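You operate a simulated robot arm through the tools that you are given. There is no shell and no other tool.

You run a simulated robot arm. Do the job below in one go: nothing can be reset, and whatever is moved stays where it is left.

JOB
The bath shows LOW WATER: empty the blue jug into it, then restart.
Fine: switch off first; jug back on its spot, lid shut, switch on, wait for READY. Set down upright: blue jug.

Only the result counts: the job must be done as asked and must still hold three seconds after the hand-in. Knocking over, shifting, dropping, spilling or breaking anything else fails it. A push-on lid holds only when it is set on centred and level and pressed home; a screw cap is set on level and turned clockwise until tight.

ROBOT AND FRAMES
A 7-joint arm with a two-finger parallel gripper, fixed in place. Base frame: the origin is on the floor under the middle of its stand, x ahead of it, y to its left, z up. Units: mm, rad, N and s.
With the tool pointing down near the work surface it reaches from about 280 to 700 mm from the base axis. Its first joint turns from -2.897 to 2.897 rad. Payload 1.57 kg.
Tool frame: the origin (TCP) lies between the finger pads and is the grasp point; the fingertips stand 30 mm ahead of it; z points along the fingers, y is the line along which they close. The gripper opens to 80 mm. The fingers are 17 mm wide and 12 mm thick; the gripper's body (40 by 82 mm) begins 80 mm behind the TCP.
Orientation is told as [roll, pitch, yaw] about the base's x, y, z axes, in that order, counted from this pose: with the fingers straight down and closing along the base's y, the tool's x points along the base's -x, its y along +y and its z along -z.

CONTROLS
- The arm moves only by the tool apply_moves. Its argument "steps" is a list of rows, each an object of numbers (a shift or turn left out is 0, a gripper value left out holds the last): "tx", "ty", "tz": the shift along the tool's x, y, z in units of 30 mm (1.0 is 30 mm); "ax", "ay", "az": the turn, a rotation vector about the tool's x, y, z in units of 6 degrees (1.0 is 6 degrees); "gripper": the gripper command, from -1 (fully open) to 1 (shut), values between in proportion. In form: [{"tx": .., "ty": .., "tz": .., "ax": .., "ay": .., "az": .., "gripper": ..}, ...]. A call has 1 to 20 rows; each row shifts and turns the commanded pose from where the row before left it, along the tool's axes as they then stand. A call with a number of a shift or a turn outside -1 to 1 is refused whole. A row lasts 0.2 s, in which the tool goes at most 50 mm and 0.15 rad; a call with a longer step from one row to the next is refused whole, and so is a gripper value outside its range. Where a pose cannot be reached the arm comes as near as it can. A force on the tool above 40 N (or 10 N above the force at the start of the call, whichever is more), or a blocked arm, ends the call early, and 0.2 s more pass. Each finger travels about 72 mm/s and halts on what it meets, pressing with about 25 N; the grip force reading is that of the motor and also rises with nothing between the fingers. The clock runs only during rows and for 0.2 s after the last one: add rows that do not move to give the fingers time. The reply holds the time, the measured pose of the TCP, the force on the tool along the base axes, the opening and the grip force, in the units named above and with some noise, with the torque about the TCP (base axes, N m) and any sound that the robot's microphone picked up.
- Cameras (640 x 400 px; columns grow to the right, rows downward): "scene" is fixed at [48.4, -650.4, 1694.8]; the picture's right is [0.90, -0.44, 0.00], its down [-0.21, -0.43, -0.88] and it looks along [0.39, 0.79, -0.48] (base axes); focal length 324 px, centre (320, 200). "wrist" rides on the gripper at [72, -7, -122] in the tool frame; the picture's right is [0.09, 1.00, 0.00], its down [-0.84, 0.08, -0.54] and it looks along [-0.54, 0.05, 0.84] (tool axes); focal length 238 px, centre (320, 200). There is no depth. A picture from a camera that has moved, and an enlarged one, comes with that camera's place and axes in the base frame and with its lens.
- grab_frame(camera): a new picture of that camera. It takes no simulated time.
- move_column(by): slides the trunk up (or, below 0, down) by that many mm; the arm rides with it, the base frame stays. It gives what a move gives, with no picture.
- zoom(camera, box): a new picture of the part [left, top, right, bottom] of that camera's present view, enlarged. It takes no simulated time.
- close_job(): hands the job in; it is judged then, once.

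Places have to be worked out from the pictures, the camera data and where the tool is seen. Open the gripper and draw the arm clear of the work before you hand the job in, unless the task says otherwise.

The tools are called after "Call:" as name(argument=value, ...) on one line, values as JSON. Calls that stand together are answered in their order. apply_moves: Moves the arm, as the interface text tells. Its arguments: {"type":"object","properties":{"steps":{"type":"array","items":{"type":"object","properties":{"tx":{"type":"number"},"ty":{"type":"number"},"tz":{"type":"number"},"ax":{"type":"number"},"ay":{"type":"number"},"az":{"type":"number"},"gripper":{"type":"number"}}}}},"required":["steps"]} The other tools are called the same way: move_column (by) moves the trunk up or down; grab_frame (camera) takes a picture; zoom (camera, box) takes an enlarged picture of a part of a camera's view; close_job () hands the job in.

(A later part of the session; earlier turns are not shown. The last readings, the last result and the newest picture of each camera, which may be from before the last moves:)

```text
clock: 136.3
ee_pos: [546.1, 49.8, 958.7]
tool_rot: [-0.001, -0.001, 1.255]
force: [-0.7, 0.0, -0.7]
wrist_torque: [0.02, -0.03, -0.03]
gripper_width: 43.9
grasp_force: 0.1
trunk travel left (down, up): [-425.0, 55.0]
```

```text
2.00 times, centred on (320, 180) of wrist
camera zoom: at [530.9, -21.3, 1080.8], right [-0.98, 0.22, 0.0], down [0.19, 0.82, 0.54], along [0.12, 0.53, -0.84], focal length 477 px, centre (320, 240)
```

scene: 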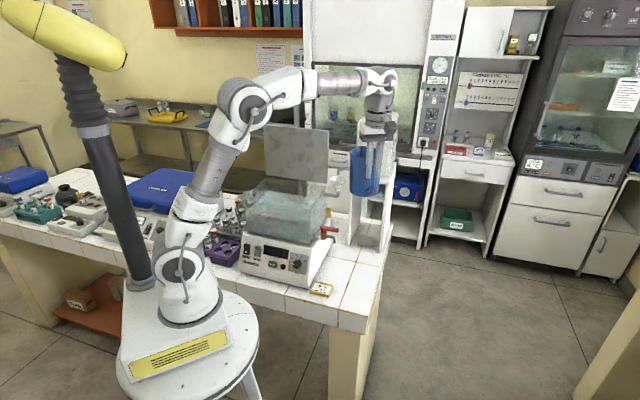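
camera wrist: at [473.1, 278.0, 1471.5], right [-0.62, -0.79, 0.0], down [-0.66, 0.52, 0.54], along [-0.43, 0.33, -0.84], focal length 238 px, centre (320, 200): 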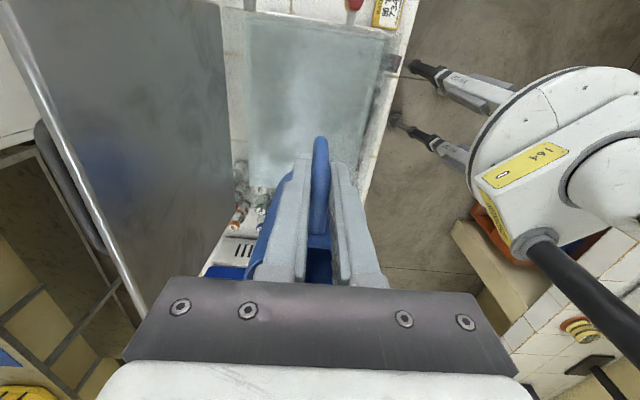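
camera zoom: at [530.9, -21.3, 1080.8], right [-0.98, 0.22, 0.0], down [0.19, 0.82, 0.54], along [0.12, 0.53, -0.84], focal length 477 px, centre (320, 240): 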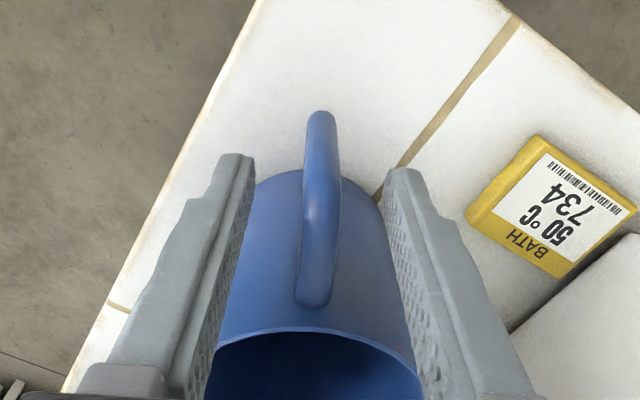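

The jug stands upright, empty and on its original spot. I'll withdraw straight up and then go back to the lid.

Call:
apply_moves(steps=[{"tz": -0.3}, {"tz": -0.5}, {"tz": -0.8}, {"tz": -1}, {"tz": -1}, {"tz": -1}, {"tz": -1}, {"tz": -1}, {"tz": -1}, {"tz": -1}, {"tz": -1}, {"tz": -1}, {"tz": -1}, {"tz": -1}, {"tz": -1}, {}])

Call:
grab_frame(camera="scene")

```text
clock: 139.7
ee_pos: [544.1, 50.9, 1367.0]
tool_rot: [-0.002, -0.001, 1.258]
force: [0.8, -0.3, 0.0]
wrist_torque: [0.01, 0.0, -0.01]
gripper_width: 43.9
grasp_force: 0.0
trunk travel left (down, up): [-425.0, 55.0]
```

```text
taken
```

scene: 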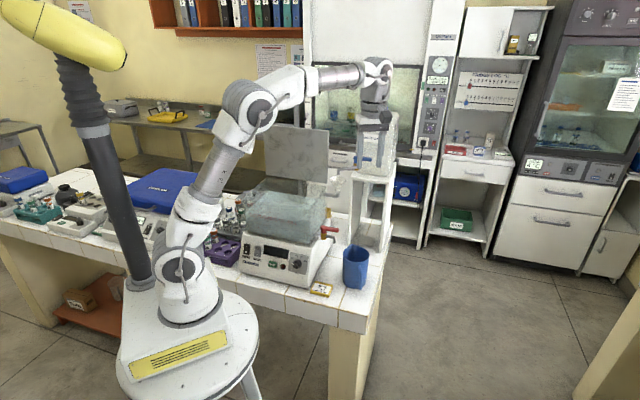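

The jug stands alone on its spot. Next I'll close the lid, starting by raising the trunk 50 mm and turning back to yaw 136° for the hinge work.

Call:
move_column(by=50)

Call:
apply_moves(steps=[{"az": -0.89, "gripper": 0.1}, {"az": -0.89}, {"az": -0.89}, {"az": -0.89}, {"az": -0.89}, {"az": -0.89}, {"az": -0.89}, {"az": -0.89}, {"az": -0.89}, {"az": -0.89}, {"az": -0.89}, {"az": -0.89}, {}])

Call:
apply_moves(steps=[{"tx": -0.87, "ty": -0.15}, {"tx": -0.87, "ty": -0.15}, {"tx": -0.87, "ty": -0.15}, {"tx": -0.87, "ty": -0.15}, {"tx": -0.87, "ty": -0.15}, {"tx": -0.87, "ty": -0.15}, {"tx": -0.87, "ty": -0.15}, {"tx": -0.87, "ty": -0.15}, {"tx": -0.87, "ty": -0.15}, {"tx": -0.87, "ty": -0.15}, {"tx": -0.87, "ty": -0.15}, {"tx": -0.87, "ty": -0.15}, {"ax": 0.83}, {"ax": 0.83}, {"ax": 0.83}, {"ax": 0.83}, {}])

Call:
grab_frame(camera="wrist")

Call:
zoom(camera="scene", box=[220, 70, 380, 210])

```text
clock: 140.7
ee_pos: [546.0, 51.3, 1416.0]
tool_rot: [0.001, -0.001, 1.255]
force: [0.0, 0.5, -0.4]
wrist_torque: [-0.01, 0.0, 0.01]
gripper_width: 43.8
grasp_force: 0.0
trunk travel left (down, up): [-475.0, 5.0]
```

```text
clock: 143.5
ee_pos: [545.9, 50.4, 1416.3]
tool_rot: [0.001, 0.001, 2.375]
force: [0.0, 1.1, -1.1]
wrist_torque: [-0.02, -0.01, -0.04]
gripper_width: 35.8
grasp_force: 0.0
trunk travel left (down, up): [-475.0, 5.0]
```

```text
clock: 147.1
ee_pos: [357.9, 308.0, 1418.5]
tool_rot: [-0.348, 0.001, 2.373]
force: [0.3, -0.1, 1.3]
wrist_torque: [-0.03, -0.02, -0.03]
gripper_width: 35.7
grasp_force: 0.1
trunk travel left (down, up): [-475.0, 5.0]
```

```text
taken
camera wrist: at [385.4, 231.2, 1533.7], right [-0.58, -0.74, -0.34], down [-0.78, 0.4, 0.48], along [-0.22, 0.55, -0.81], focal length 238 px, centre (320, 200)
```

wrist: 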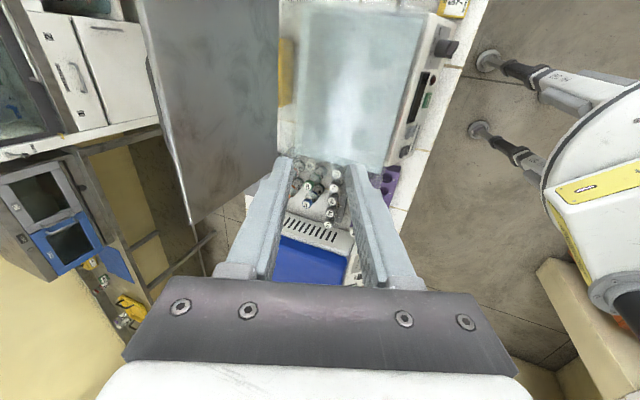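

```text
2.86 times, centred on (300, 140) of scene
camera zoom: at [48.4, -650.4, 1694.8], right [0.9, -0.44, 0.0], down [-0.21, -0.43, -0.88], along [0.39, 0.79, -0.48], focal length 926 px, centre (377, 371)
```

zoom: 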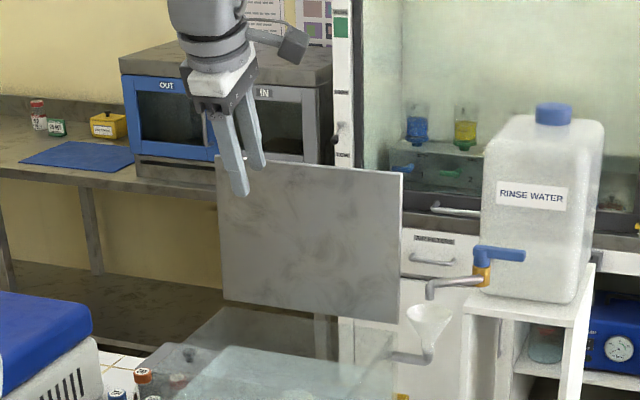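

Call:
apply_moves(steps=[{"ty": -0.743, "tz": 0.303}, {"ty": -0.743, "tz": 0.303}, {"ty": -0.743, "tz": 0.303}, {"ty": -0.743, "tz": 0.303}, {"ty": -0.743, "tz": 0.303}, {"ty": -0.743, "tz": 0.303}, {"ty": -0.743, "tz": 0.303}, {"ty": -0.743, "tz": 0.303}, {"ty": -0.743, "tz": 0.303}, {}])

Call:
zoom(camera="wrist", box=[240, 80, 460, 300])

Call:
zoom(camera="scene", box=[250, 80, 330, 160])

```text
clock: 149.3
ee_pos: [508.3, 464.1, 1408.8]
tool_rot: [-0.348, 0.0, 2.374]
force: [0.4, 0.7, -0.5]
wrist_torque: [-0.02, 0.04, -0.02]
gripper_width: 36.0
grasp_force: 0.0
trunk travel left (down, up): [-475.0, 5.0]
```

```text
1.82 times, centred on (350, 190) of wrist
camera zoom: at [535.7, 388.1, 1525.1], right [-0.58, -0.74, -0.34], down [-0.78, 0.4, 0.48], along [-0.22, 0.55, -0.81], focal length 433 px, centre (266, 218)
```

zoom: 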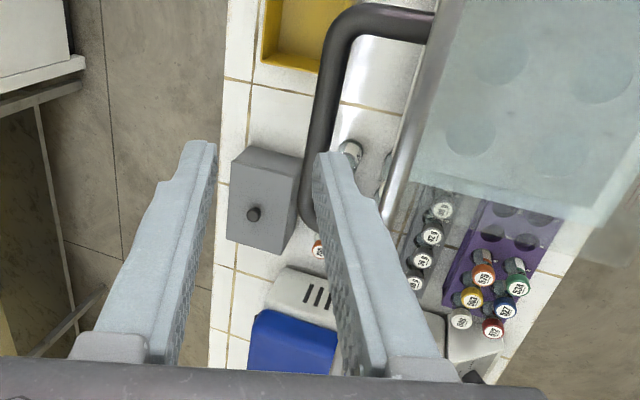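

```text
5.00 times, centred on (290, 120) of scene
camera zoom: at [48.4, -650.4, 1694.8], right [0.9, -0.44, 0.0], down [-0.21, -0.43, -0.88], along [0.39, 0.79, -0.48], focal length 1621 px, centre (470, 600)
```

zoom: 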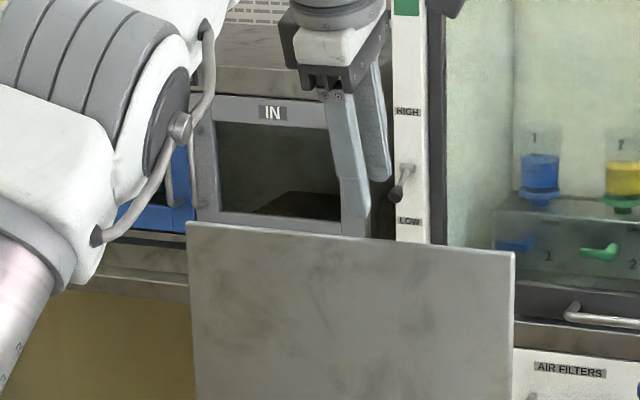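

Same pose as on the way out. I'll retrace the exit path down, so finger A passes between bar and lid.

Call:
apply_moves(steps=[{"ty": 0.09, "tz": 0.25}, {"ty": 0.09, "tz": 0.25}, {"ty": 0.137, "tz": 0.376}, {"ty": 0.137, "tz": 0.376}, {"ty": 0.137, "tz": 0.376}, {}])

Call:
apply_moves(steps=[{"ax": -0.6}, {"tz": 0.1, "ax": -0.6}, {"tz": 0.2, "ax": -0.4}, {}])

Call:
zoom(camera="wrist", box=[240, 80, 460, 300])

Call:
zoom(camera="scene", box=[250, 100, 330, 180])

```text
clock: 150.7
ee_pos: [506.3, 462.0, 1363.9]
tool_rot: [-0.357, -0.001, 2.37]
force: [-1.6, -2.7, 36.3]
wrist_torque: [-1.35, 1.59, -0.67]
gripper_width: 27.6
grasp_force: 0.0
trunk travel left (down, up): [-475.0, 5.0]
```

```text
clock: 151.7
ee_pos: [510.3, 465.9, 1347.1]
tool_rot: [-0.177, 0.0, 2.375]
force: [0.3, -0.6, 0.1]
wrist_torque: [0.0, 0.02, 0.0]
gripper_width: 36.2
grasp_force: 0.2
trunk travel left (down, up): [-475.0, 5.0]
```

```text
1.82 times, centred on (350, 190) of wrist
camera zoom: at [551.3, 403.3, 1468.1], right [-0.61, -0.77, -0.18], down [-0.72, 0.46, 0.52], along [-0.32, 0.45, -0.84], focal length 433 px, centre (266, 218)
```

zoom: 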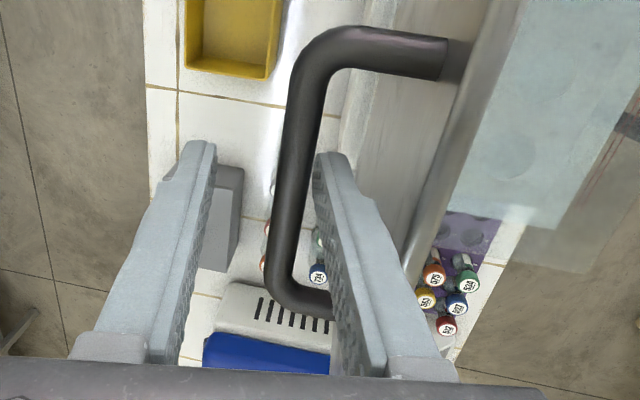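

```text
5.00 times, centred on (290, 140) of scene
camera zoom: at [48.4, -650.4, 1694.8], right [0.9, -0.44, 0.0], down [-0.21, -0.43, -0.88], along [0.39, 0.79, -0.48], focal length 1621 px, centre (470, 500)
```

zoom: 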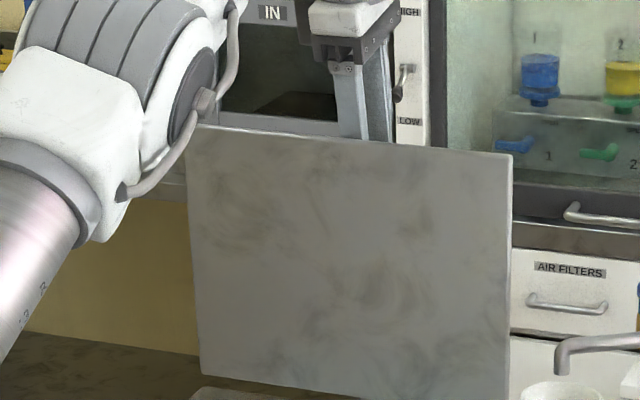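

There was brief contact with the lid's top edge, but the force is zero again and finger A is now between bar and lid. I'll shift 3 mm toward the lid side and slide down beside the bar in small steps.

Call:
apply_moves(steps=[{"ty": 0.1}, {"tz": 0.25}, {}])

Call:
zoom(camera="wrist", box=[240, 80, 460, 300])

```text
clock: 152.5
ee_pos: [508.6, 464.8, 1340.9]
tool_rot: [-0.181, 0.0, 2.373]
force: [0.7, 0.3, -0.2]
wrist_torque: [0.0, -0.02, 0.02]
gripper_width: 35.9
grasp_force: 0.1
trunk travel left (down, up): [-475.0, 5.0]
```

```text
1.82 times, centred on (350, 190) of wrist
camera zoom: at [549.4, 401.9, 1460.6], right [-0.61, -0.77, -0.18], down [-0.72, 0.46, 0.52], along [-0.32, 0.45, -0.84], focal length 433 px, centre (266, 218)
```

zoom: 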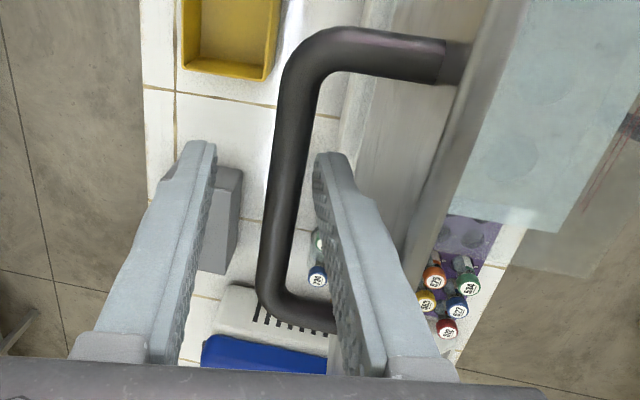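

Call:
apply_moves(steps=[{"tz": 0.25}, {"tz": 0.25}, {"tz": 0.25}, {}])

Call:
zoom(camera="wrist", box=[240, 80, 460, 300])

Call:
zoom(camera="scene", box=[250, 100, 330, 180])

```text
clock: 153.5
ee_pos: [511.3, 466.1, 1317.6]
tool_rot: [-0.179, 0.0, 2.374]
force: [-0.1, -0.4, 0.6]
wrist_torque: [0.02, -0.02, 0.0]
gripper_width: 35.8
grasp_force: 0.2
trunk travel left (down, up): [-475.0, 5.0]
```

```text
1.82 times, centred on (350, 190) of wrist
camera zoom: at [553.5, 404.3, 1438.4], right [-0.61, -0.77, -0.18], down [-0.72, 0.46, 0.52], along [-0.32, 0.45, -0.84], focal length 433 px, centre (266, 218)
```

zoom: 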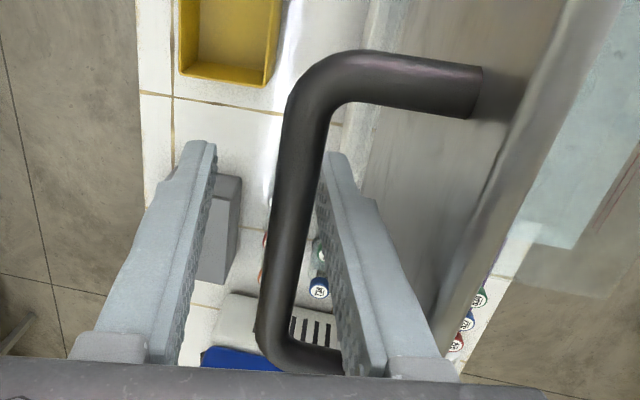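

```text
5.00 times, centred on (290, 140) of scene
camera zoom: at [48.4, -650.4, 1694.8], right [0.9, -0.44, 0.0], down [-0.21, -0.43, -0.88], along [0.39, 0.79, -0.48], focal length 1621 px, centre (470, 500)
```

zoom: 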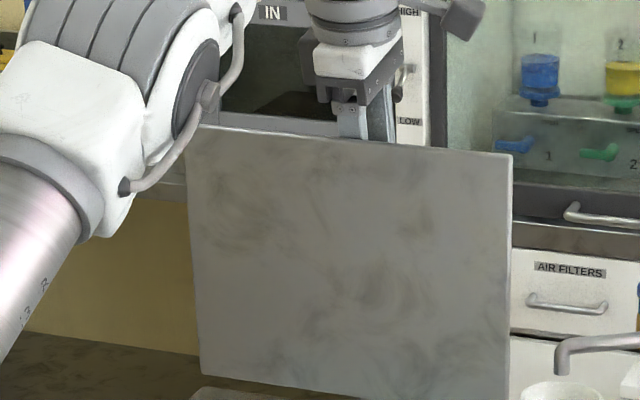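

Fingers straddle the bar, with zero force. I'll close on it while centring the hand.

Call:
apply_moves(steps=[{"gripper": 0.25, "ty": 0.1}, {"gripper": 0.4, "ty": 0.1}, {"gripper": 1, "ty": 0.06}, {"gripper": 1}, {"gripper": 1}, {}])

Call:
zoom(camera="wrist", box=[240, 80, 460, 300])

Call:
zoom(camera="scene", box=[250, 100, 330, 180])

```text
clock: 154.9
ee_pos: [506.8, 461.6, 1315.9]
tool_rot: [-0.183, 0.0, 2.373]
force: [1.5, 1.0, 5.7]
wrist_torque: [0.04, 0.11, -0.51]
gripper_width: 12.0
grasp_force: 29.1
trunk travel left (down, up): [-475.0, 5.0]
```

```text
1.82 times, centred on (350, 190) of wrist
camera zoom: at [547.2, 399.1, 1437.4], right [-0.61, -0.77, -0.18], down [-0.72, 0.46, 0.52], along [-0.32, 0.45, -0.84], focal length 433 px, centre (266, 218)
```

zoom: 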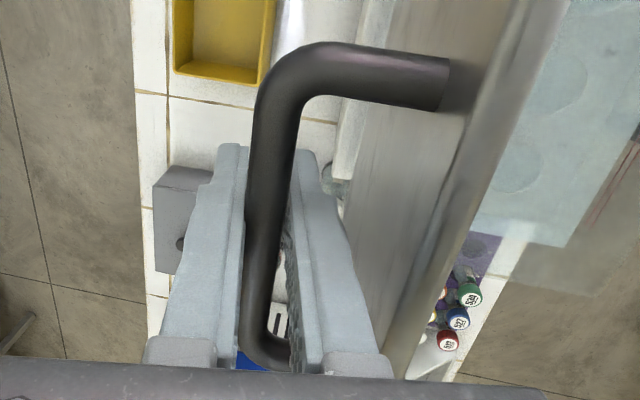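

```text
5.00 times, centred on (290, 140) of scene
camera zoom: at [48.4, -650.4, 1694.8], right [0.9, -0.44, 0.0], down [-0.21, -0.43, -0.88], along [0.39, 0.79, -0.48], focal length 1621 px, centre (470, 500)
```

zoom: 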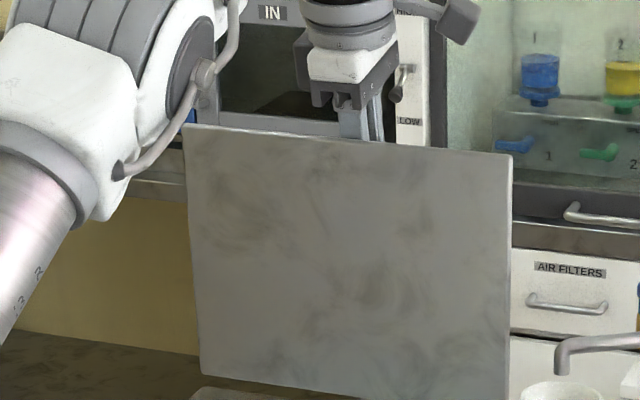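

Gripped, but the bar sits a little too deep in the fingers for the final flat position. I'll loosen slightly while still caging the bar, raise 12 mm and re-grip nearer the tips.

Call:
apply_moves(steps=[{"gripper": 0.55}, {"gripper": 0.55}, {"tz": -0.2}, {"tz": -0.2}, {}, {"gripper": 1}, {"gripper": 1}, {}])

Call:
zoom(camera="wrist", box=[240, 80, 460, 300])

```text
clock: 156.7
ee_pos: [504.4, 459.2, 1328.6]
tool_rot: [-0.18, 0.001, 2.374]
force: [-0.9, 0.3, -0.3]
wrist_torque: [0.17, 0.14, -0.52]
gripper_width: 12.0
grasp_force: 29.9
trunk travel left (down, up): [-475.0, 5.0]
```

```text
1.82 times, centred on (350, 190) of wrist
camera zoom: at [545.9, 397.4, 1449.2], right [-0.61, -0.77, -0.18], down [-0.72, 0.46, 0.52], along [-0.32, 0.45, -0.84], focal length 433 px, centre (266, 218)
```

zoom: 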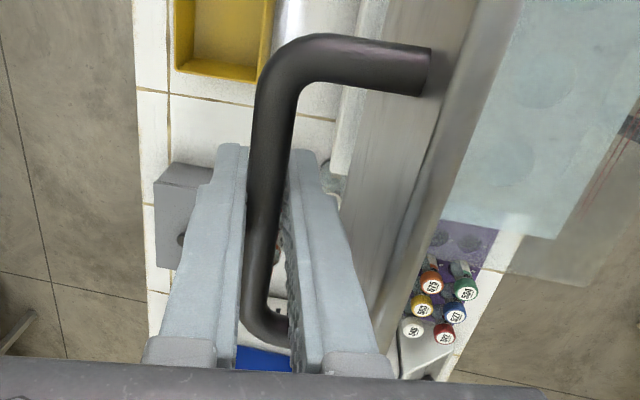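

Re-gripped with zero load. I'll now bring the lid down along the same hinge arc, in batches with force checks.

Call:
apply_moves(steps=[{"ty": 0.477, "tz": -0.192, "tx": -0.009}, {"ty": 0.494, "tz": -0.151, "tx": -0.009}, {"ty": 0.503, "tz": -0.105, "tx": -0.009}, {"ty": 0.511, "tz": -0.059, "tx": -0.009}, {}])

Call:
zoom(camera="scene", box=[200, 90, 380, 230])

```text
clock: 157.9
ee_pos: [461.9, 415.8, 1332.9]
tool_rot: [-0.178, 0.0, 2.373]
force: [-1.2, 2.0, -5.6]
wrist_torque: [0.44, 0.52, -0.37]
gripper_width: 12.4
grasp_force: 28.7
trunk travel left (down, up): [-475.0, 5.0]
```

```text
2.86 times, centred on (290, 160) of scene
camera zoom: at [48.4, -650.4, 1694.8], right [0.9, -0.44, 0.0], down [-0.21, -0.43, -0.88], along [0.39, 0.79, -0.48], focal length 926 px, centre (406, 314)
```

zoom: 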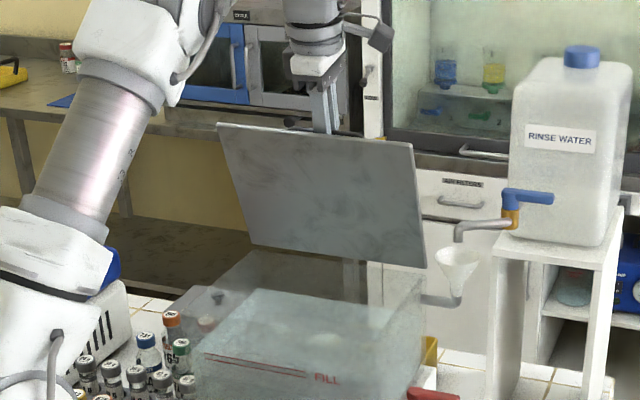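

Call:
apply_moves(steps=[{"ty": 0.516, "tz": -0.016, "tx": -0.009}, {"ty": 0.513, "tz": 0.028, "tx": -0.009}, {"ty": 0.508, "tz": 0.074, "tx": -0.009}, {"ty": 0.502, "tz": 0.115, "tx": -0.009}, {"ty": 0.49, "tz": 0.162, "tx": -0.009}, {}])

Call:
zoom(camera="scene", box=[200, 90, 380, 230])

```text
clock: 159.3
ee_pos: [410.0, 365.4, 1307.8]
tool_rot: [-0.178, 0.001, 2.375]
force: [5.9, -2.4, -4.2]
wrist_torque: [0.11, 0.06, -0.51]
gripper_width: 12.0
grasp_force: 29.0
trunk travel left (down, up): [-475.0, 5.0]
```

```text
2.86 times, centred on (290, 160) of scene
camera zoom: at [48.4, -650.4, 1694.8], right [0.9, -0.44, 0.0], down [-0.21, -0.43, -0.88], along [0.39, 0.79, -0.48], focal length 926 px, centre (406, 314)
```

zoom: 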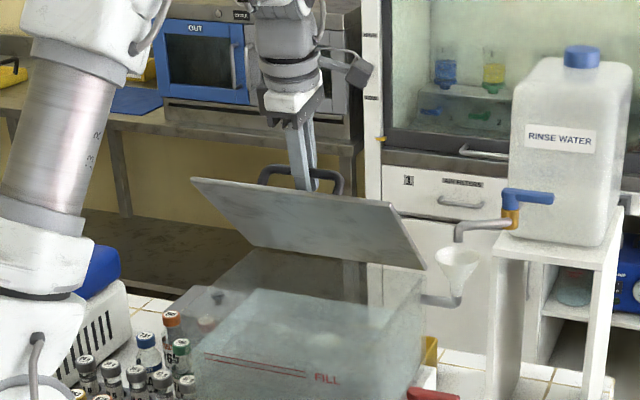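

Halfway down with low forces. I'll continue the arc.

Call:
apply_moves(steps=[{"ty": 0.471, "tz": 0.202, "tx": -0.009}, {"ty": 0.454, "tz": 0.243, "tx": -0.009}, {"ty": 0.431, "tz": 0.281, "tx": -0.009}, {"ty": 0.407, "tz": 0.319, "tx": -0.009}, {"ty": 0.372, "tz": 0.352, "tx": -0.009}, {}])

Call:
zoom(camera="scene", box=[200, 90, 380, 230])

```text
clock: 160.7
ee_pos: [371.0, 326.0, 1256.5]
tool_rot: [-0.18, -0.001, 2.371]
force: [15.2, 3.9, -8.1]
wrist_torque: [0.4, 0.34, -0.48]
gripper_width: 11.6
grasp_force: 28.9
trunk travel left (down, up): [-475.0, 5.0]
```

```text
2.86 times, centred on (290, 160) of scene
camera zoom: at [48.4, -650.4, 1694.8], right [0.9, -0.44, 0.0], down [-0.21, -0.43, -0.88], along [0.39, 0.79, -0.48], focal length 926 px, centre (406, 314)
```

zoom: 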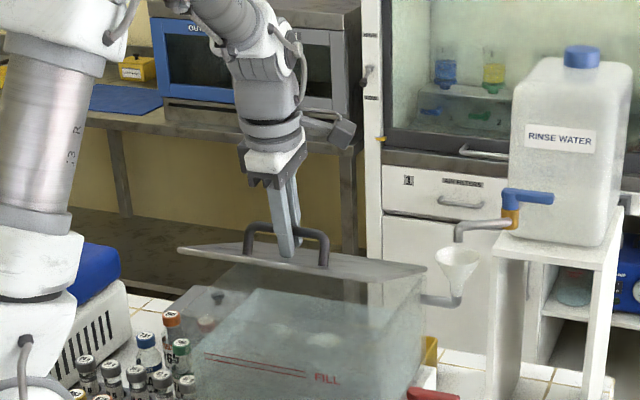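

Call:
apply_moves(steps=[{"ty": 0.157, "tz": 0.202}, {"ty": 0.157, "tz": 0.202}, {"ty": 0.139, "tz": 0.213}, {"ty": 0.139, "tz": 0.214}, {"ty": 0.128, "tz": 0.22}, {}])

Call:
zoom(camera="scene", box=[220, 140, 350, 230])

```text
clock: 162.1
ee_pos: [358.5, 314.3, 1220.1]
tool_rot: [-0.178, 0.001, 2.374]
force: [0.2, -4.0, -2.6]
wrist_torque: [0.05, 0.09, -0.5]
gripper_width: 12.0
grasp_force: 28.9
trunk travel left (down, up): [-475.0, 5.0]
```

```text
4.44 times, centred on (285, 185) of scene
camera zoom: at [48.4, -650.4, 1694.8], right [0.9, -0.44, 0.0], down [-0.21, -0.43, -0.88], along [0.39, 0.79, -0.48], focal length 1441 px, centre (476, 267)
```

zoom: 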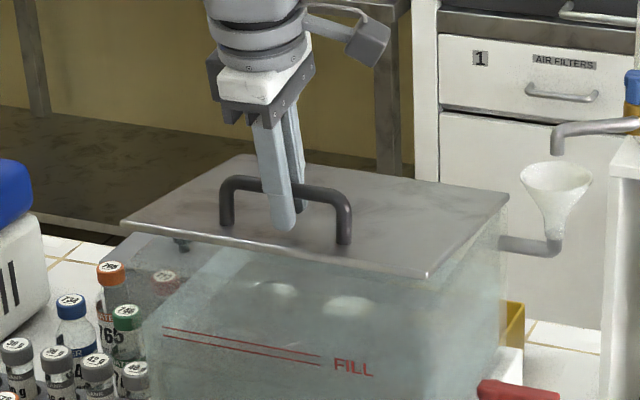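

Almost shut. The last ~18 mm I'll do gently until the lid seats.

Call:
apply_moves(steps=[{"ty": 0.057, "tz": 0.142}, {"ty": 0.057, "tz": 0.142}, {"ty": 0.055, "tz": 0.142}, {"ty": 0.04, "tz": 0.11}, {}])

Call:
zoom(camera="scene", box=[220, 140, 350, 230])

```text
clock: 163.3
ee_pos: [355.5, 311.3, 1203.1]
tool_rot: [-0.177, 0.001, 2.374]
force: [-12.3, -13.5, 1.2]
wrist_torque: [-0.02, 0.12, -0.52]
gripper_width: 11.6
grasp_force: 28.7
trunk travel left (down, up): [-475.0, 5.0]
```

```text
4.44 times, centred on (285, 185) of scene
camera zoom: at [48.4, -650.4, 1694.8], right [0.9, -0.44, 0.0], down [-0.21, -0.43, -0.88], along [0.39, 0.79, -0.48], focal length 1441 px, centre (476, 267)
```

zoom: 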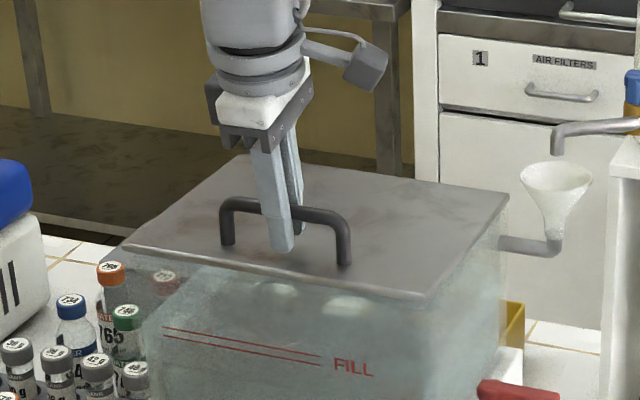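

Call:
zoom(camera="scene", box=[230, 150, 330, 220])

```text
5.71 times, centred on (280, 185) of scene
camera zoom: at [48.4, -650.4, 1694.8], right [0.9, -0.44, 0.0], down [-0.21, -0.43, -0.88], along [0.39, 0.79, -0.48], focal length 1853 px, centre (549, 286)
```

zoom: 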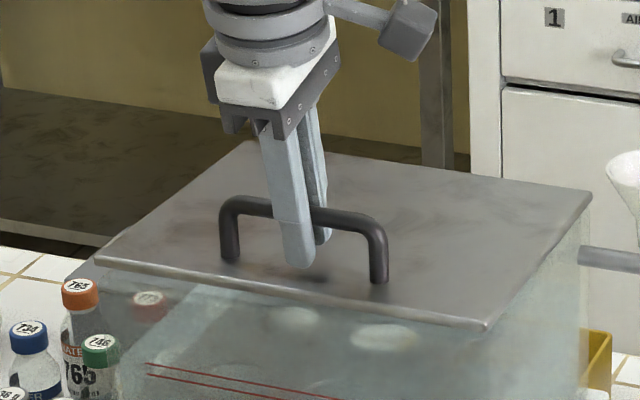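

The lid's front edge is still about 8 mm high compared with the first picture, and the hand is ~3 mm too far inward. I'll finish the arc.

Call:
apply_moves(steps=[{"ty": 0.06, "tz": 0.07}, {"ty": 0.05, "tz": 0.07}, {"ty": 0.03, "tz": 0.07}, {}])

Call:
zoom(camera="scene", box=[230, 150, 330, 220])

```text
clock: 164.3
ee_pos: [353.9, 309.5, 1197.1]
tool_rot: [-0.18, 0.001, 2.374]
force: [-7.0, -8.5, 0.6]
wrist_torque: [0.06, 0.05, -0.49]
gripper_width: 11.9
grasp_force: 29.4
trunk travel left (down, up): [-475.0, 5.0]
```

```text
5.71 times, centred on (280, 185) of scene
camera zoom: at [48.4, -650.4, 1694.8], right [0.9, -0.44, 0.0], down [-0.21, -0.43, -0.88], along [0.39, 0.79, -0.48], focal length 1853 px, centre (549, 286)
```

zoom: 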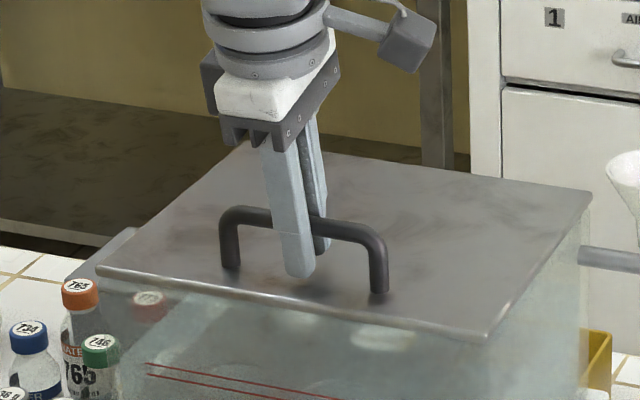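

Call:
apply_moves(steps=[{"ty": 0.03, "tz": 0.04}, {"ty": 0.02, "tz": 0.04}, {}])

Call:
zoom(camera="scene", box=[230, 150, 330, 220])

```text
clock: 165.1
ee_pos: [355.6, 308.7, 1194.5]
tool_rot: [-0.186, -0.001, 2.373]
force: [-0.6, -3.6, 18.4]
wrist_torque: [0.04, 0.07, -0.5]
gripper_width: 12.0
grasp_force: 29.2
trunk travel left (down, up): [-475.0, 5.0]
```

```text
5.71 times, centred on (280, 185) of scene
camera zoom: at [48.4, -650.4, 1694.8], right [0.9, -0.44, 0.0], down [-0.21, -0.43, -0.88], along [0.39, 0.79, -0.48], focal length 1853 px, centre (549, 286)
```

zoom: 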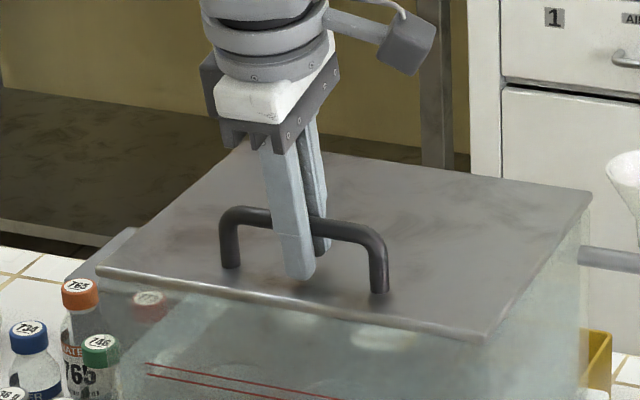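

The lid is seated, with 18 N on the stop and its corners matching the first picture. I'll release and withdraw along the finger axis.

Call:
apply_moves(steps=[{"tz": -0.03, "gripper": 0.5}, {"gripper": 0.5}, {"gripper": 0.5}, {}])

Call:
apply_moves(steps=[{"tz": -0.3}, {"tz": -0.5, "gripper": 0.2}, {"tz": -0.8}, {"tz": -0.8}, {}])

Call:
zoom(camera="scene", box=[230, 150, 330, 220])

```text
clock: 166.1
ee_pos: [353.9, 309.0, 1195.0]
tool_rot: [-0.18, -0.001, 2.372]
force: [0.6, -0.1, 0.0]
wrist_torque: [-0.01, -0.04, -0.01]
gripper_width: 19.9
grasp_force: 0.1
trunk travel left (down, up): [-475.0, 5.0]
```

```text
clock: 167.3
ee_pos: [343.6, 299.2, 1264.7]
tool_rot: [-0.18, 0.0, 2.374]
force: [0.4, -1.2, 0.4]
wrist_torque: [0.01, 0.0, 0.01]
gripper_width: 31.9
grasp_force: 0.0
trunk travel left (down, up): [-475.0, 5.0]
```

```text
5.71 times, centred on (280, 185) of scene
camera zoom: at [48.4, -650.4, 1694.8], right [0.9, -0.44, 0.0], down [-0.21, -0.43, -0.88], along [0.39, 0.79, -0.48], focal length 1853 px, centre (549, 286)
```

zoom: 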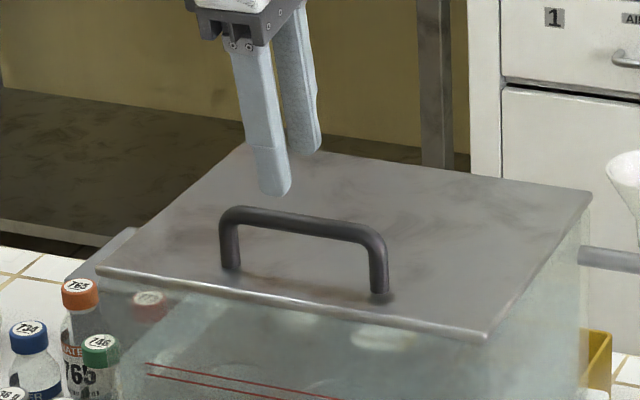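

The lid is shut exactly as before. Now to switch HEAT back on: I'll withdraw toward the robot, close the gripper and turn to yaw 45° facing the panel.

Call:
apply_moves(steps=[{"ty": 0.9, "tz": -0.4, "gripper": 1}, {"ty": 0.9, "tz": -0.164}, {"ty": 0.9, "tz": -0.164}, {"ty": 0.9, "tz": -0.164}, {"ax": -0.86}, {"ax": -0.86}, {}])

Call:
apply_moves(steps=[{"az": 0.95}, {"az": 0.95}, {"az": 0.95}, {"az": 0.95}, {"az": 0.95}, {"az": 0.95}, {"az": 0.95}, {"az": 0.95}, {"az": 0.95}, {"az": 0.95}, {"az": 0.95}, {"az": 0.95}, {"az": 0.95}, {"az": 0.95}, {"az": 0.95}, {"az": 0.95}, {}])

```text
clock: 168.9
ee_pos: [268.0, 221.5, 1270.9]
tool_rot: [0.003, 0.0, 2.373]
force: [-0.2, -0.4, 0.3]
wrist_torque: [-0.03, 0.02, -0.03]
gripper_width: 0.2
grasp_force: 20.9
trunk travel left (down, up): [-475.0, 5.0]
```

```text
clock: 172.5
ee_pos: [268.1, 220.6, 1272.7]
tool_rot: [0.0, 0.0, 0.782]
force: [0.0, -0.7, 0.7]
wrist_torque: [0.0, -0.02, -0.02]
gripper_width: 0.0
grasp_force: 20.8
trunk travel left (down, up): [-475.0, 5.0]
```

Call:
apply_moves(steps=[{"ty": 0.65}, {"ty": 0.65}, {"ty": 0.65}, {"ty": 0.65}, {"ty": 0.65}, {"ty": 0.65}, {"ay": -0.85}, {"ay": -0.85}, {"ay": -0.85}, {"ay": -0.85}, {}])

Call:
move_column(by=-220)

Call:
grab_frame(camera="scene")

Call:
grab_frame(camera="wrist")

```text
clock: 174.6
ee_pos: [189.6, 293.1, 1225.3]
tool_rot: [0.043, -0.162, 0.736]
force: [0.9, 0.6, -0.2]
wrist_torque: [-0.02, 0.0, 0.03]
gripper_width: 0.1
grasp_force: 21.9
trunk travel left (down, up): [-475.0, 5.0]
stopped in row 10: the arm was blocked; the commanded pose is now the measured one
```

```text
clock: 177.0
ee_pos: [188.8, 294.5, 1005.9]
tool_rot: [0.042, -0.164, 0.739]
force: [0.0, 0.2, -0.6]
wrist_torque: [0.0, 0.0, 0.0]
gripper_width: 0.2
grasp_force: 21.3
trunk travel left (down, up): [-255.0, 225.0]
```

```text
taken
```

scene: 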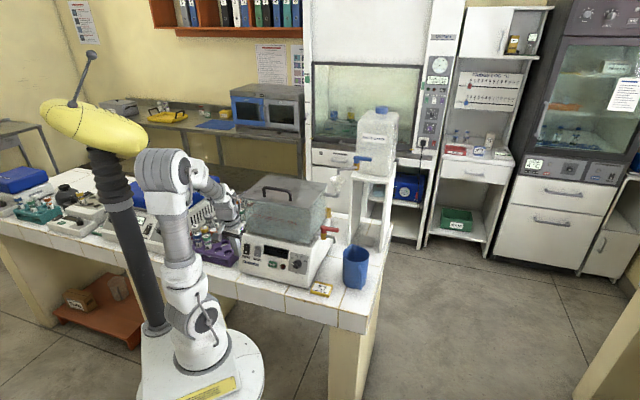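

```text
taken
camera wrist: at [130.2, 222.9, 1113.4], right [-0.74, 0.67, 0.03], down [0.51, 0.54, 0.67], along [0.44, 0.51, -0.74], focal length 238 px, centre (320, 200)
```

wrist: 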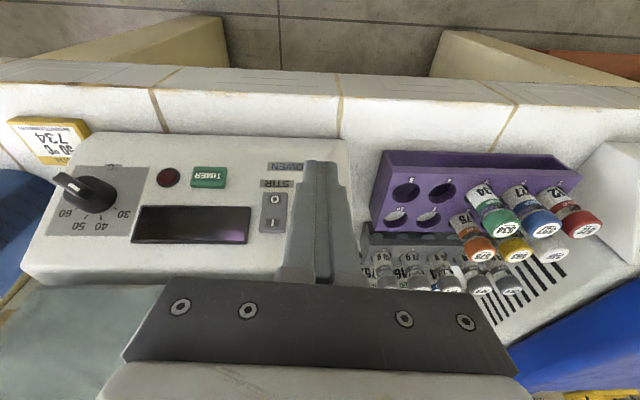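

The arm hit its near-body limit but is in a good spot now. I'll move slightly inward, then finish the tilt to 20° and correct yaw and roll.

Call:
apply_moves(steps=[{"tx": -0.48, "tz": 0.08, "ty": 0.15}, {"tx": -0.48, "tz": 0.08, "ty": 0.15}, {"ay": -0.62, "ax": 0.12, "az": -0.14}, {"ay": -0.62, "ax": 0.12, "az": -0.14}, {"ay": -0.62, "ax": 0.12, "az": -0.14}, {}])

Call:
grab_frame(camera="wrist")

Call:
zoom(camera="scene", box=[190, 190, 310, 290])

```text
clock: 178.4
ee_pos: [210.5, 314.6, 996.1]
tool_rot: [-0.001, -0.331, 0.757]
force: [0.1, 0.3, -0.1]
wrist_torque: [0.02, 0.01, -0.01]
gripper_width: 0.0
grasp_force: 21.2
trunk travel left (down, up): [-255.0, 225.0]
```

```text
taken
camera wrist: at [136.0, 234.8, 1087.8], right [-0.75, 0.67, -0.03], down [0.39, 0.48, 0.79], along [0.54, 0.57, -0.62], focal length 238 px, centre (320, 200)
```

wrist: 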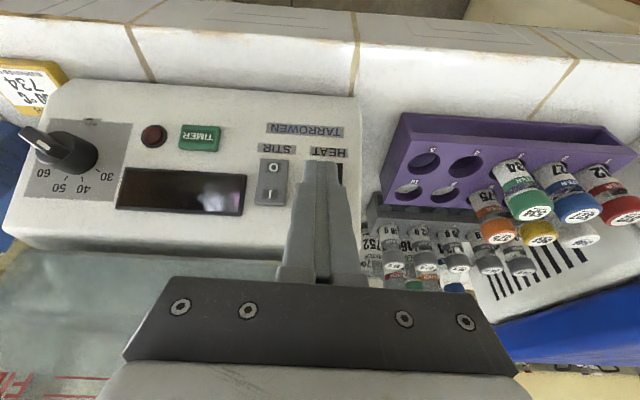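

```text
4.00 times, centred on (250, 240) of scene
camera zoom: at [48.4, -650.4, 1694.8], right [0.9, -0.44, 0.0], down [-0.21, -0.43, -0.88], along [0.39, 0.79, -0.48], focal length 1297 px, centre (600, 40)
```

zoom: 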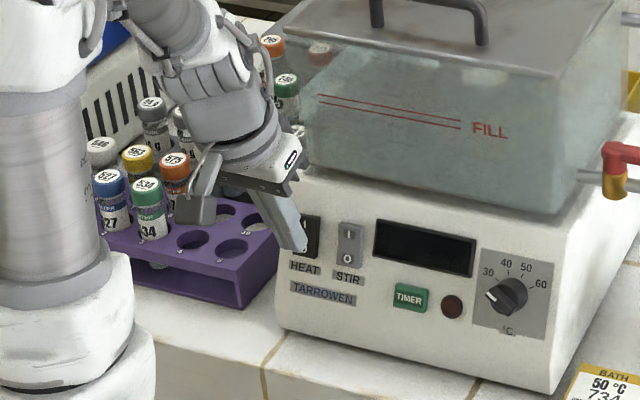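

Call:
apply_moves(steps=[{"tz": -0.178, "tx": -0.2, "ty": 0.33}, {}])

Call:
zoom(camera="wrist", box=[240, 110, 400, 250])

Call:
zoom(camera="scene", box=[230, 235, 300, 285])

```text
clock: 179.0
ee_pos: [206.6, 323.8, 1001.8]
tool_rot: [0.0, -0.33, 0.754]
force: [0.2, -0.4, 0.3]
wrist_torque: [0.01, 0.02, -0.01]
gripper_width: 0.0
grasp_force: 21.6
trunk travel left (down, up): [-255.0, 225.0]
```

```text
2.86 times, centred on (320, 180) of wrist
camera zoom: at [133.3, 244.7, 1094.6], right [-0.74, 0.67, -0.03], down [0.4, 0.48, 0.78], along [0.54, 0.57, -0.62], focal length 681 px, centre (320, 257)
```

zoom: 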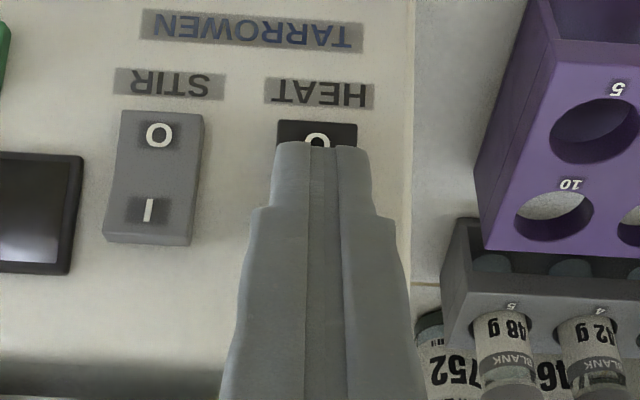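

```text
8.00 times, centred on (265, 260) of scene
camera zoom: at [48.4, -650.4, 1694.8], right [0.9, -0.44, 0.0], down [-0.21, -0.43, -0.88], along [0.39, 0.79, -0.48], focal length 2594 px, centre (760, -280)
```

zoom: 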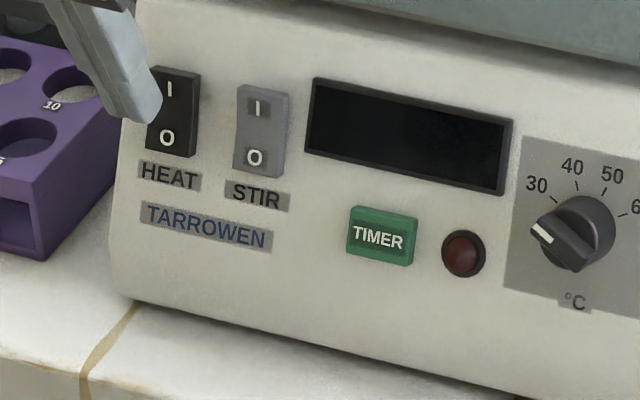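

Aligned with HEAT and about 25 mm off the I end. I'll press along the panel normal as before.

Call:
apply_moves(steps=[{"tz": 0.197, "tx": -0.179}, {"tz": 0.197, "tx": -0.179}, {}])

Call:
apply_moves(steps=[{"tz": 0.05, "tx": -0.045}, {"tz": 0.05, "tx": -0.045}, {"tz": 0.05, "tx": -0.045}, {}])

Call:
zoom(camera="scene", box=[230, 235, 300, 285])

```text
clock: 179.8
ee_pos: [210.1, 340.8, 1006.9]
tool_rot: [-0.005, -0.361, 0.782]
force: [-0.1, 0.7, -0.3]
wrist_torque: [0.0, 0.02, -0.02]
gripper_width: 0.0
grasp_force: 21.1
trunk travel left (down, up): [-255.0, 225.0]
```

```text
clock: 180.8
ee_pos: [214.4, 342.2, 1002.9]
tool_rot: [-0.005, -0.36, 0.777]
force: [-0.3, -0.2, 0.1]
wrist_torque: [0.0, 0.01, 0.01]
gripper_width: 0.1
grasp_force: 21.4
trunk travel left (down, up): [-255.0, 225.0]
```

```text
8.00 times, centred on (265, 260) of scene
camera zoom: at [48.4, -650.4, 1694.8], right [0.9, -0.44, 0.0], down [-0.21, -0.43, -0.88], along [0.39, 0.79, -0.48], focal length 2594 px, centre (760, -280)
```

zoom: 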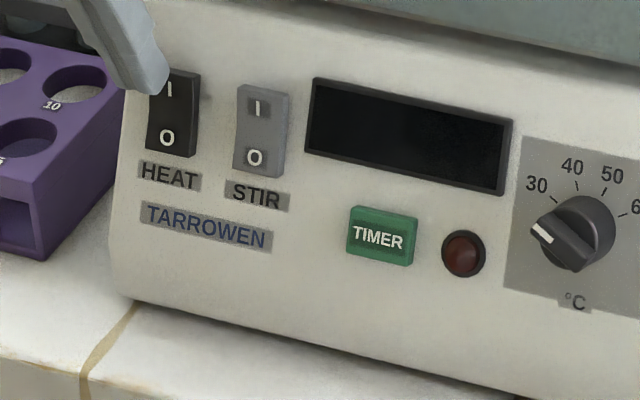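

The arm drifted up about 9 mm along the panel and sideways 7 mm while settling. I'll correct that before pressing.

Call:
apply_moves(steps=[{"tz": 0.1, "tx": 0.12, "ty": -0.12}, {"tz": 0.105, "tx": 0.12, "ty": -0.11}, {}, {}])

Call:
zoom(camera="scene", box=[230, 235, 300, 285])

```text
clock: 181.8
ee_pos: [216.1, 336.2, 993.3]
tool_rot: [-0.004, -0.359, 0.777]
force: [-0.5, 0.4, -0.4]
wrist_torque: [0.0, 0.05, -0.01]
gripper_width: 0.1
grasp_force: 21.7
trunk travel left (down, up): [-255.0, 225.0]
```

```text
8.00 times, centred on (265, 260) of scene
camera zoom: at [48.4, -650.4, 1694.8], right [0.9, -0.44, 0.0], down [-0.21, -0.43, -0.88], along [0.39, 0.79, -0.48], focal length 2594 px, centre (760, -280)
```

zoom: 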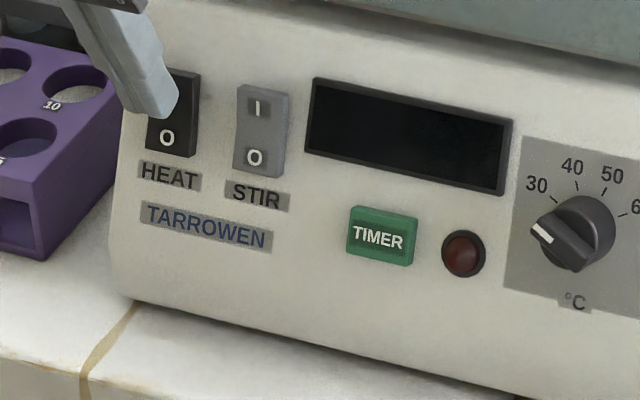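

Now at the I end, about 5 mm off. Pressing in 2 mm steps.

Call:
apply_moves(steps=[{"tz": 0.05, "tx": -0.043}, {"tz": 0.05, "tx": -0.043}, {"tz": 0.05, "tx": -0.043}, {"tz": 0.05, "tx": -0.043}, {}])

Call:
zoom(camera="scene", box=[230, 235, 300, 285])

```text
clock: 183.0
ee_pos: [219.5, 338.1, 991.5]
tool_rot: [-0.005, -0.362, 0.778]
force: [-19.0, -17.7, 22.8]
wrist_torque: [-0.03, 0.26, -0.05]
gripper_width: 0.0
grasp_force: 21.3
trunk travel left (down, up): [-255.0, 225.0]
```

```text
8.00 times, centred on (265, 260) of scene
camera zoom: at [48.4, -650.4, 1694.8], right [0.9, -0.44, 0.0], down [-0.21, -0.43, -0.88], along [0.39, 0.79, -0.48], focal length 2594 px, centre (760, -280)
```

zoom: 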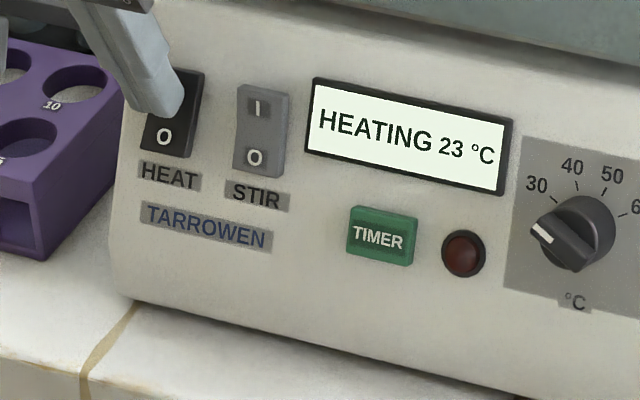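

The display reads "HEATING 23 °C", so the switch is on. I'll retract from the rocker and back away from the bath.

Call:
apply_moves(steps=[{"tz": -0.15, "tx": 0.13}, {"tz": -0.3, "tx": 0.26}, {"tz": -0.4, "tx": 0.3}, {}])

Call:
zoom(camera="scene", box=[230, 235, 300, 285])

```text
clock: 184.0
ee_pos: [207.3, 314.7, 993.8]
tool_rot: [0.002, -0.321, 0.749]
force: [0.1, -0.1, 0.2]
wrist_torque: [-0.01, -0.01, 0.0]
gripper_width: 0.1
grasp_force: 20.8
trunk travel left (down, up): [-255.0, 225.0]
```

```text
8.00 times, centred on (265, 260) of scene
camera zoom: at [48.4, -650.4, 1694.8], right [0.9, -0.44, 0.0], down [-0.21, -0.43, -0.88], along [0.39, 0.79, -0.48], focal length 2594 px, centre (760, -280)
```

zoom: 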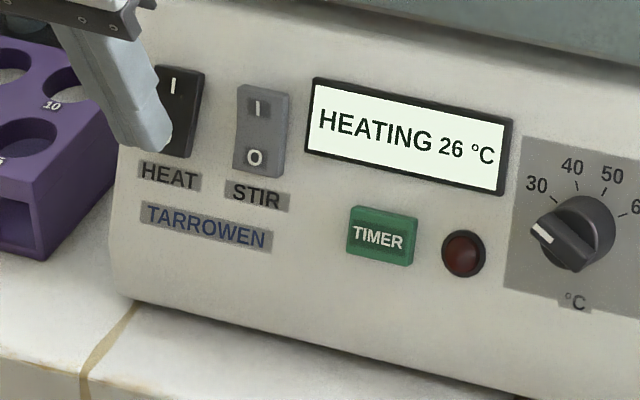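

Temperature is climbing (26 °C). I'll raise the trunk to draw the arm clear, then wait.

Call:
move_column(by=220)

Call:
apply_moves(steps=[{"gripper": -1}, {}, {}, {}, {}, {}, {}, {}, {}, {}])

Call:
zoom(camera="scene", box=[230, 235, 300, 285])

Call:
grab_frame(camera="scene")

```text
clock: 186.3
ee_pos: [208.6, 315.0, 1216.4]
tool_rot: [0.002, -0.326, 0.751]
force: [-0.6, -0.8, 0.1]
wrist_torque: [0.0, 0.03, -0.02]
gripper_width: 0.0
grasp_force: 21.1
trunk travel left (down, up): [-475.0, 5.0]
```

```text
clock: 188.5
ee_pos: [205.5, 315.6, 1215.9]
tool_rot: [0.0, -0.33, 0.754]
force: [0.5, 0.2, 0.8]
wrist_torque: [-0.02, -0.03, -0.01]
gripper_width: 80.2
grasp_force: 0.2
trunk travel left (down, up): [-475.0, 5.0]
```

```text
8.00 times, centred on (265, 260) of scene
camera zoom: at [48.4, -650.4, 1694.8], right [0.9, -0.44, 0.0], down [-0.21, -0.43, -0.88], along [0.39, 0.79, -0.48], focal length 2594 px, centre (760, -280)
```

zoom: 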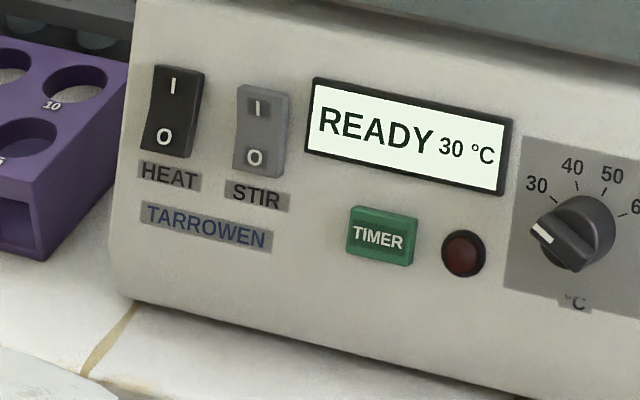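

```text
taken
```

scene: 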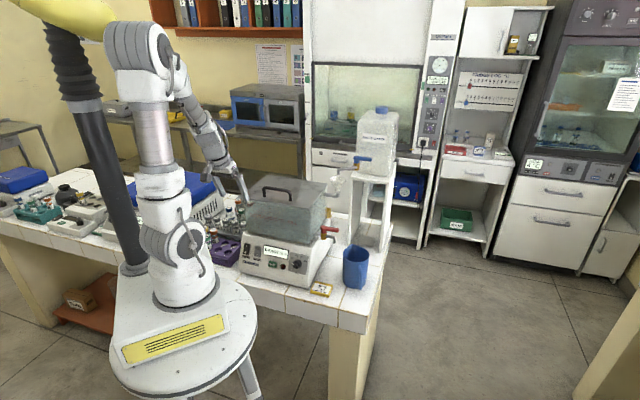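

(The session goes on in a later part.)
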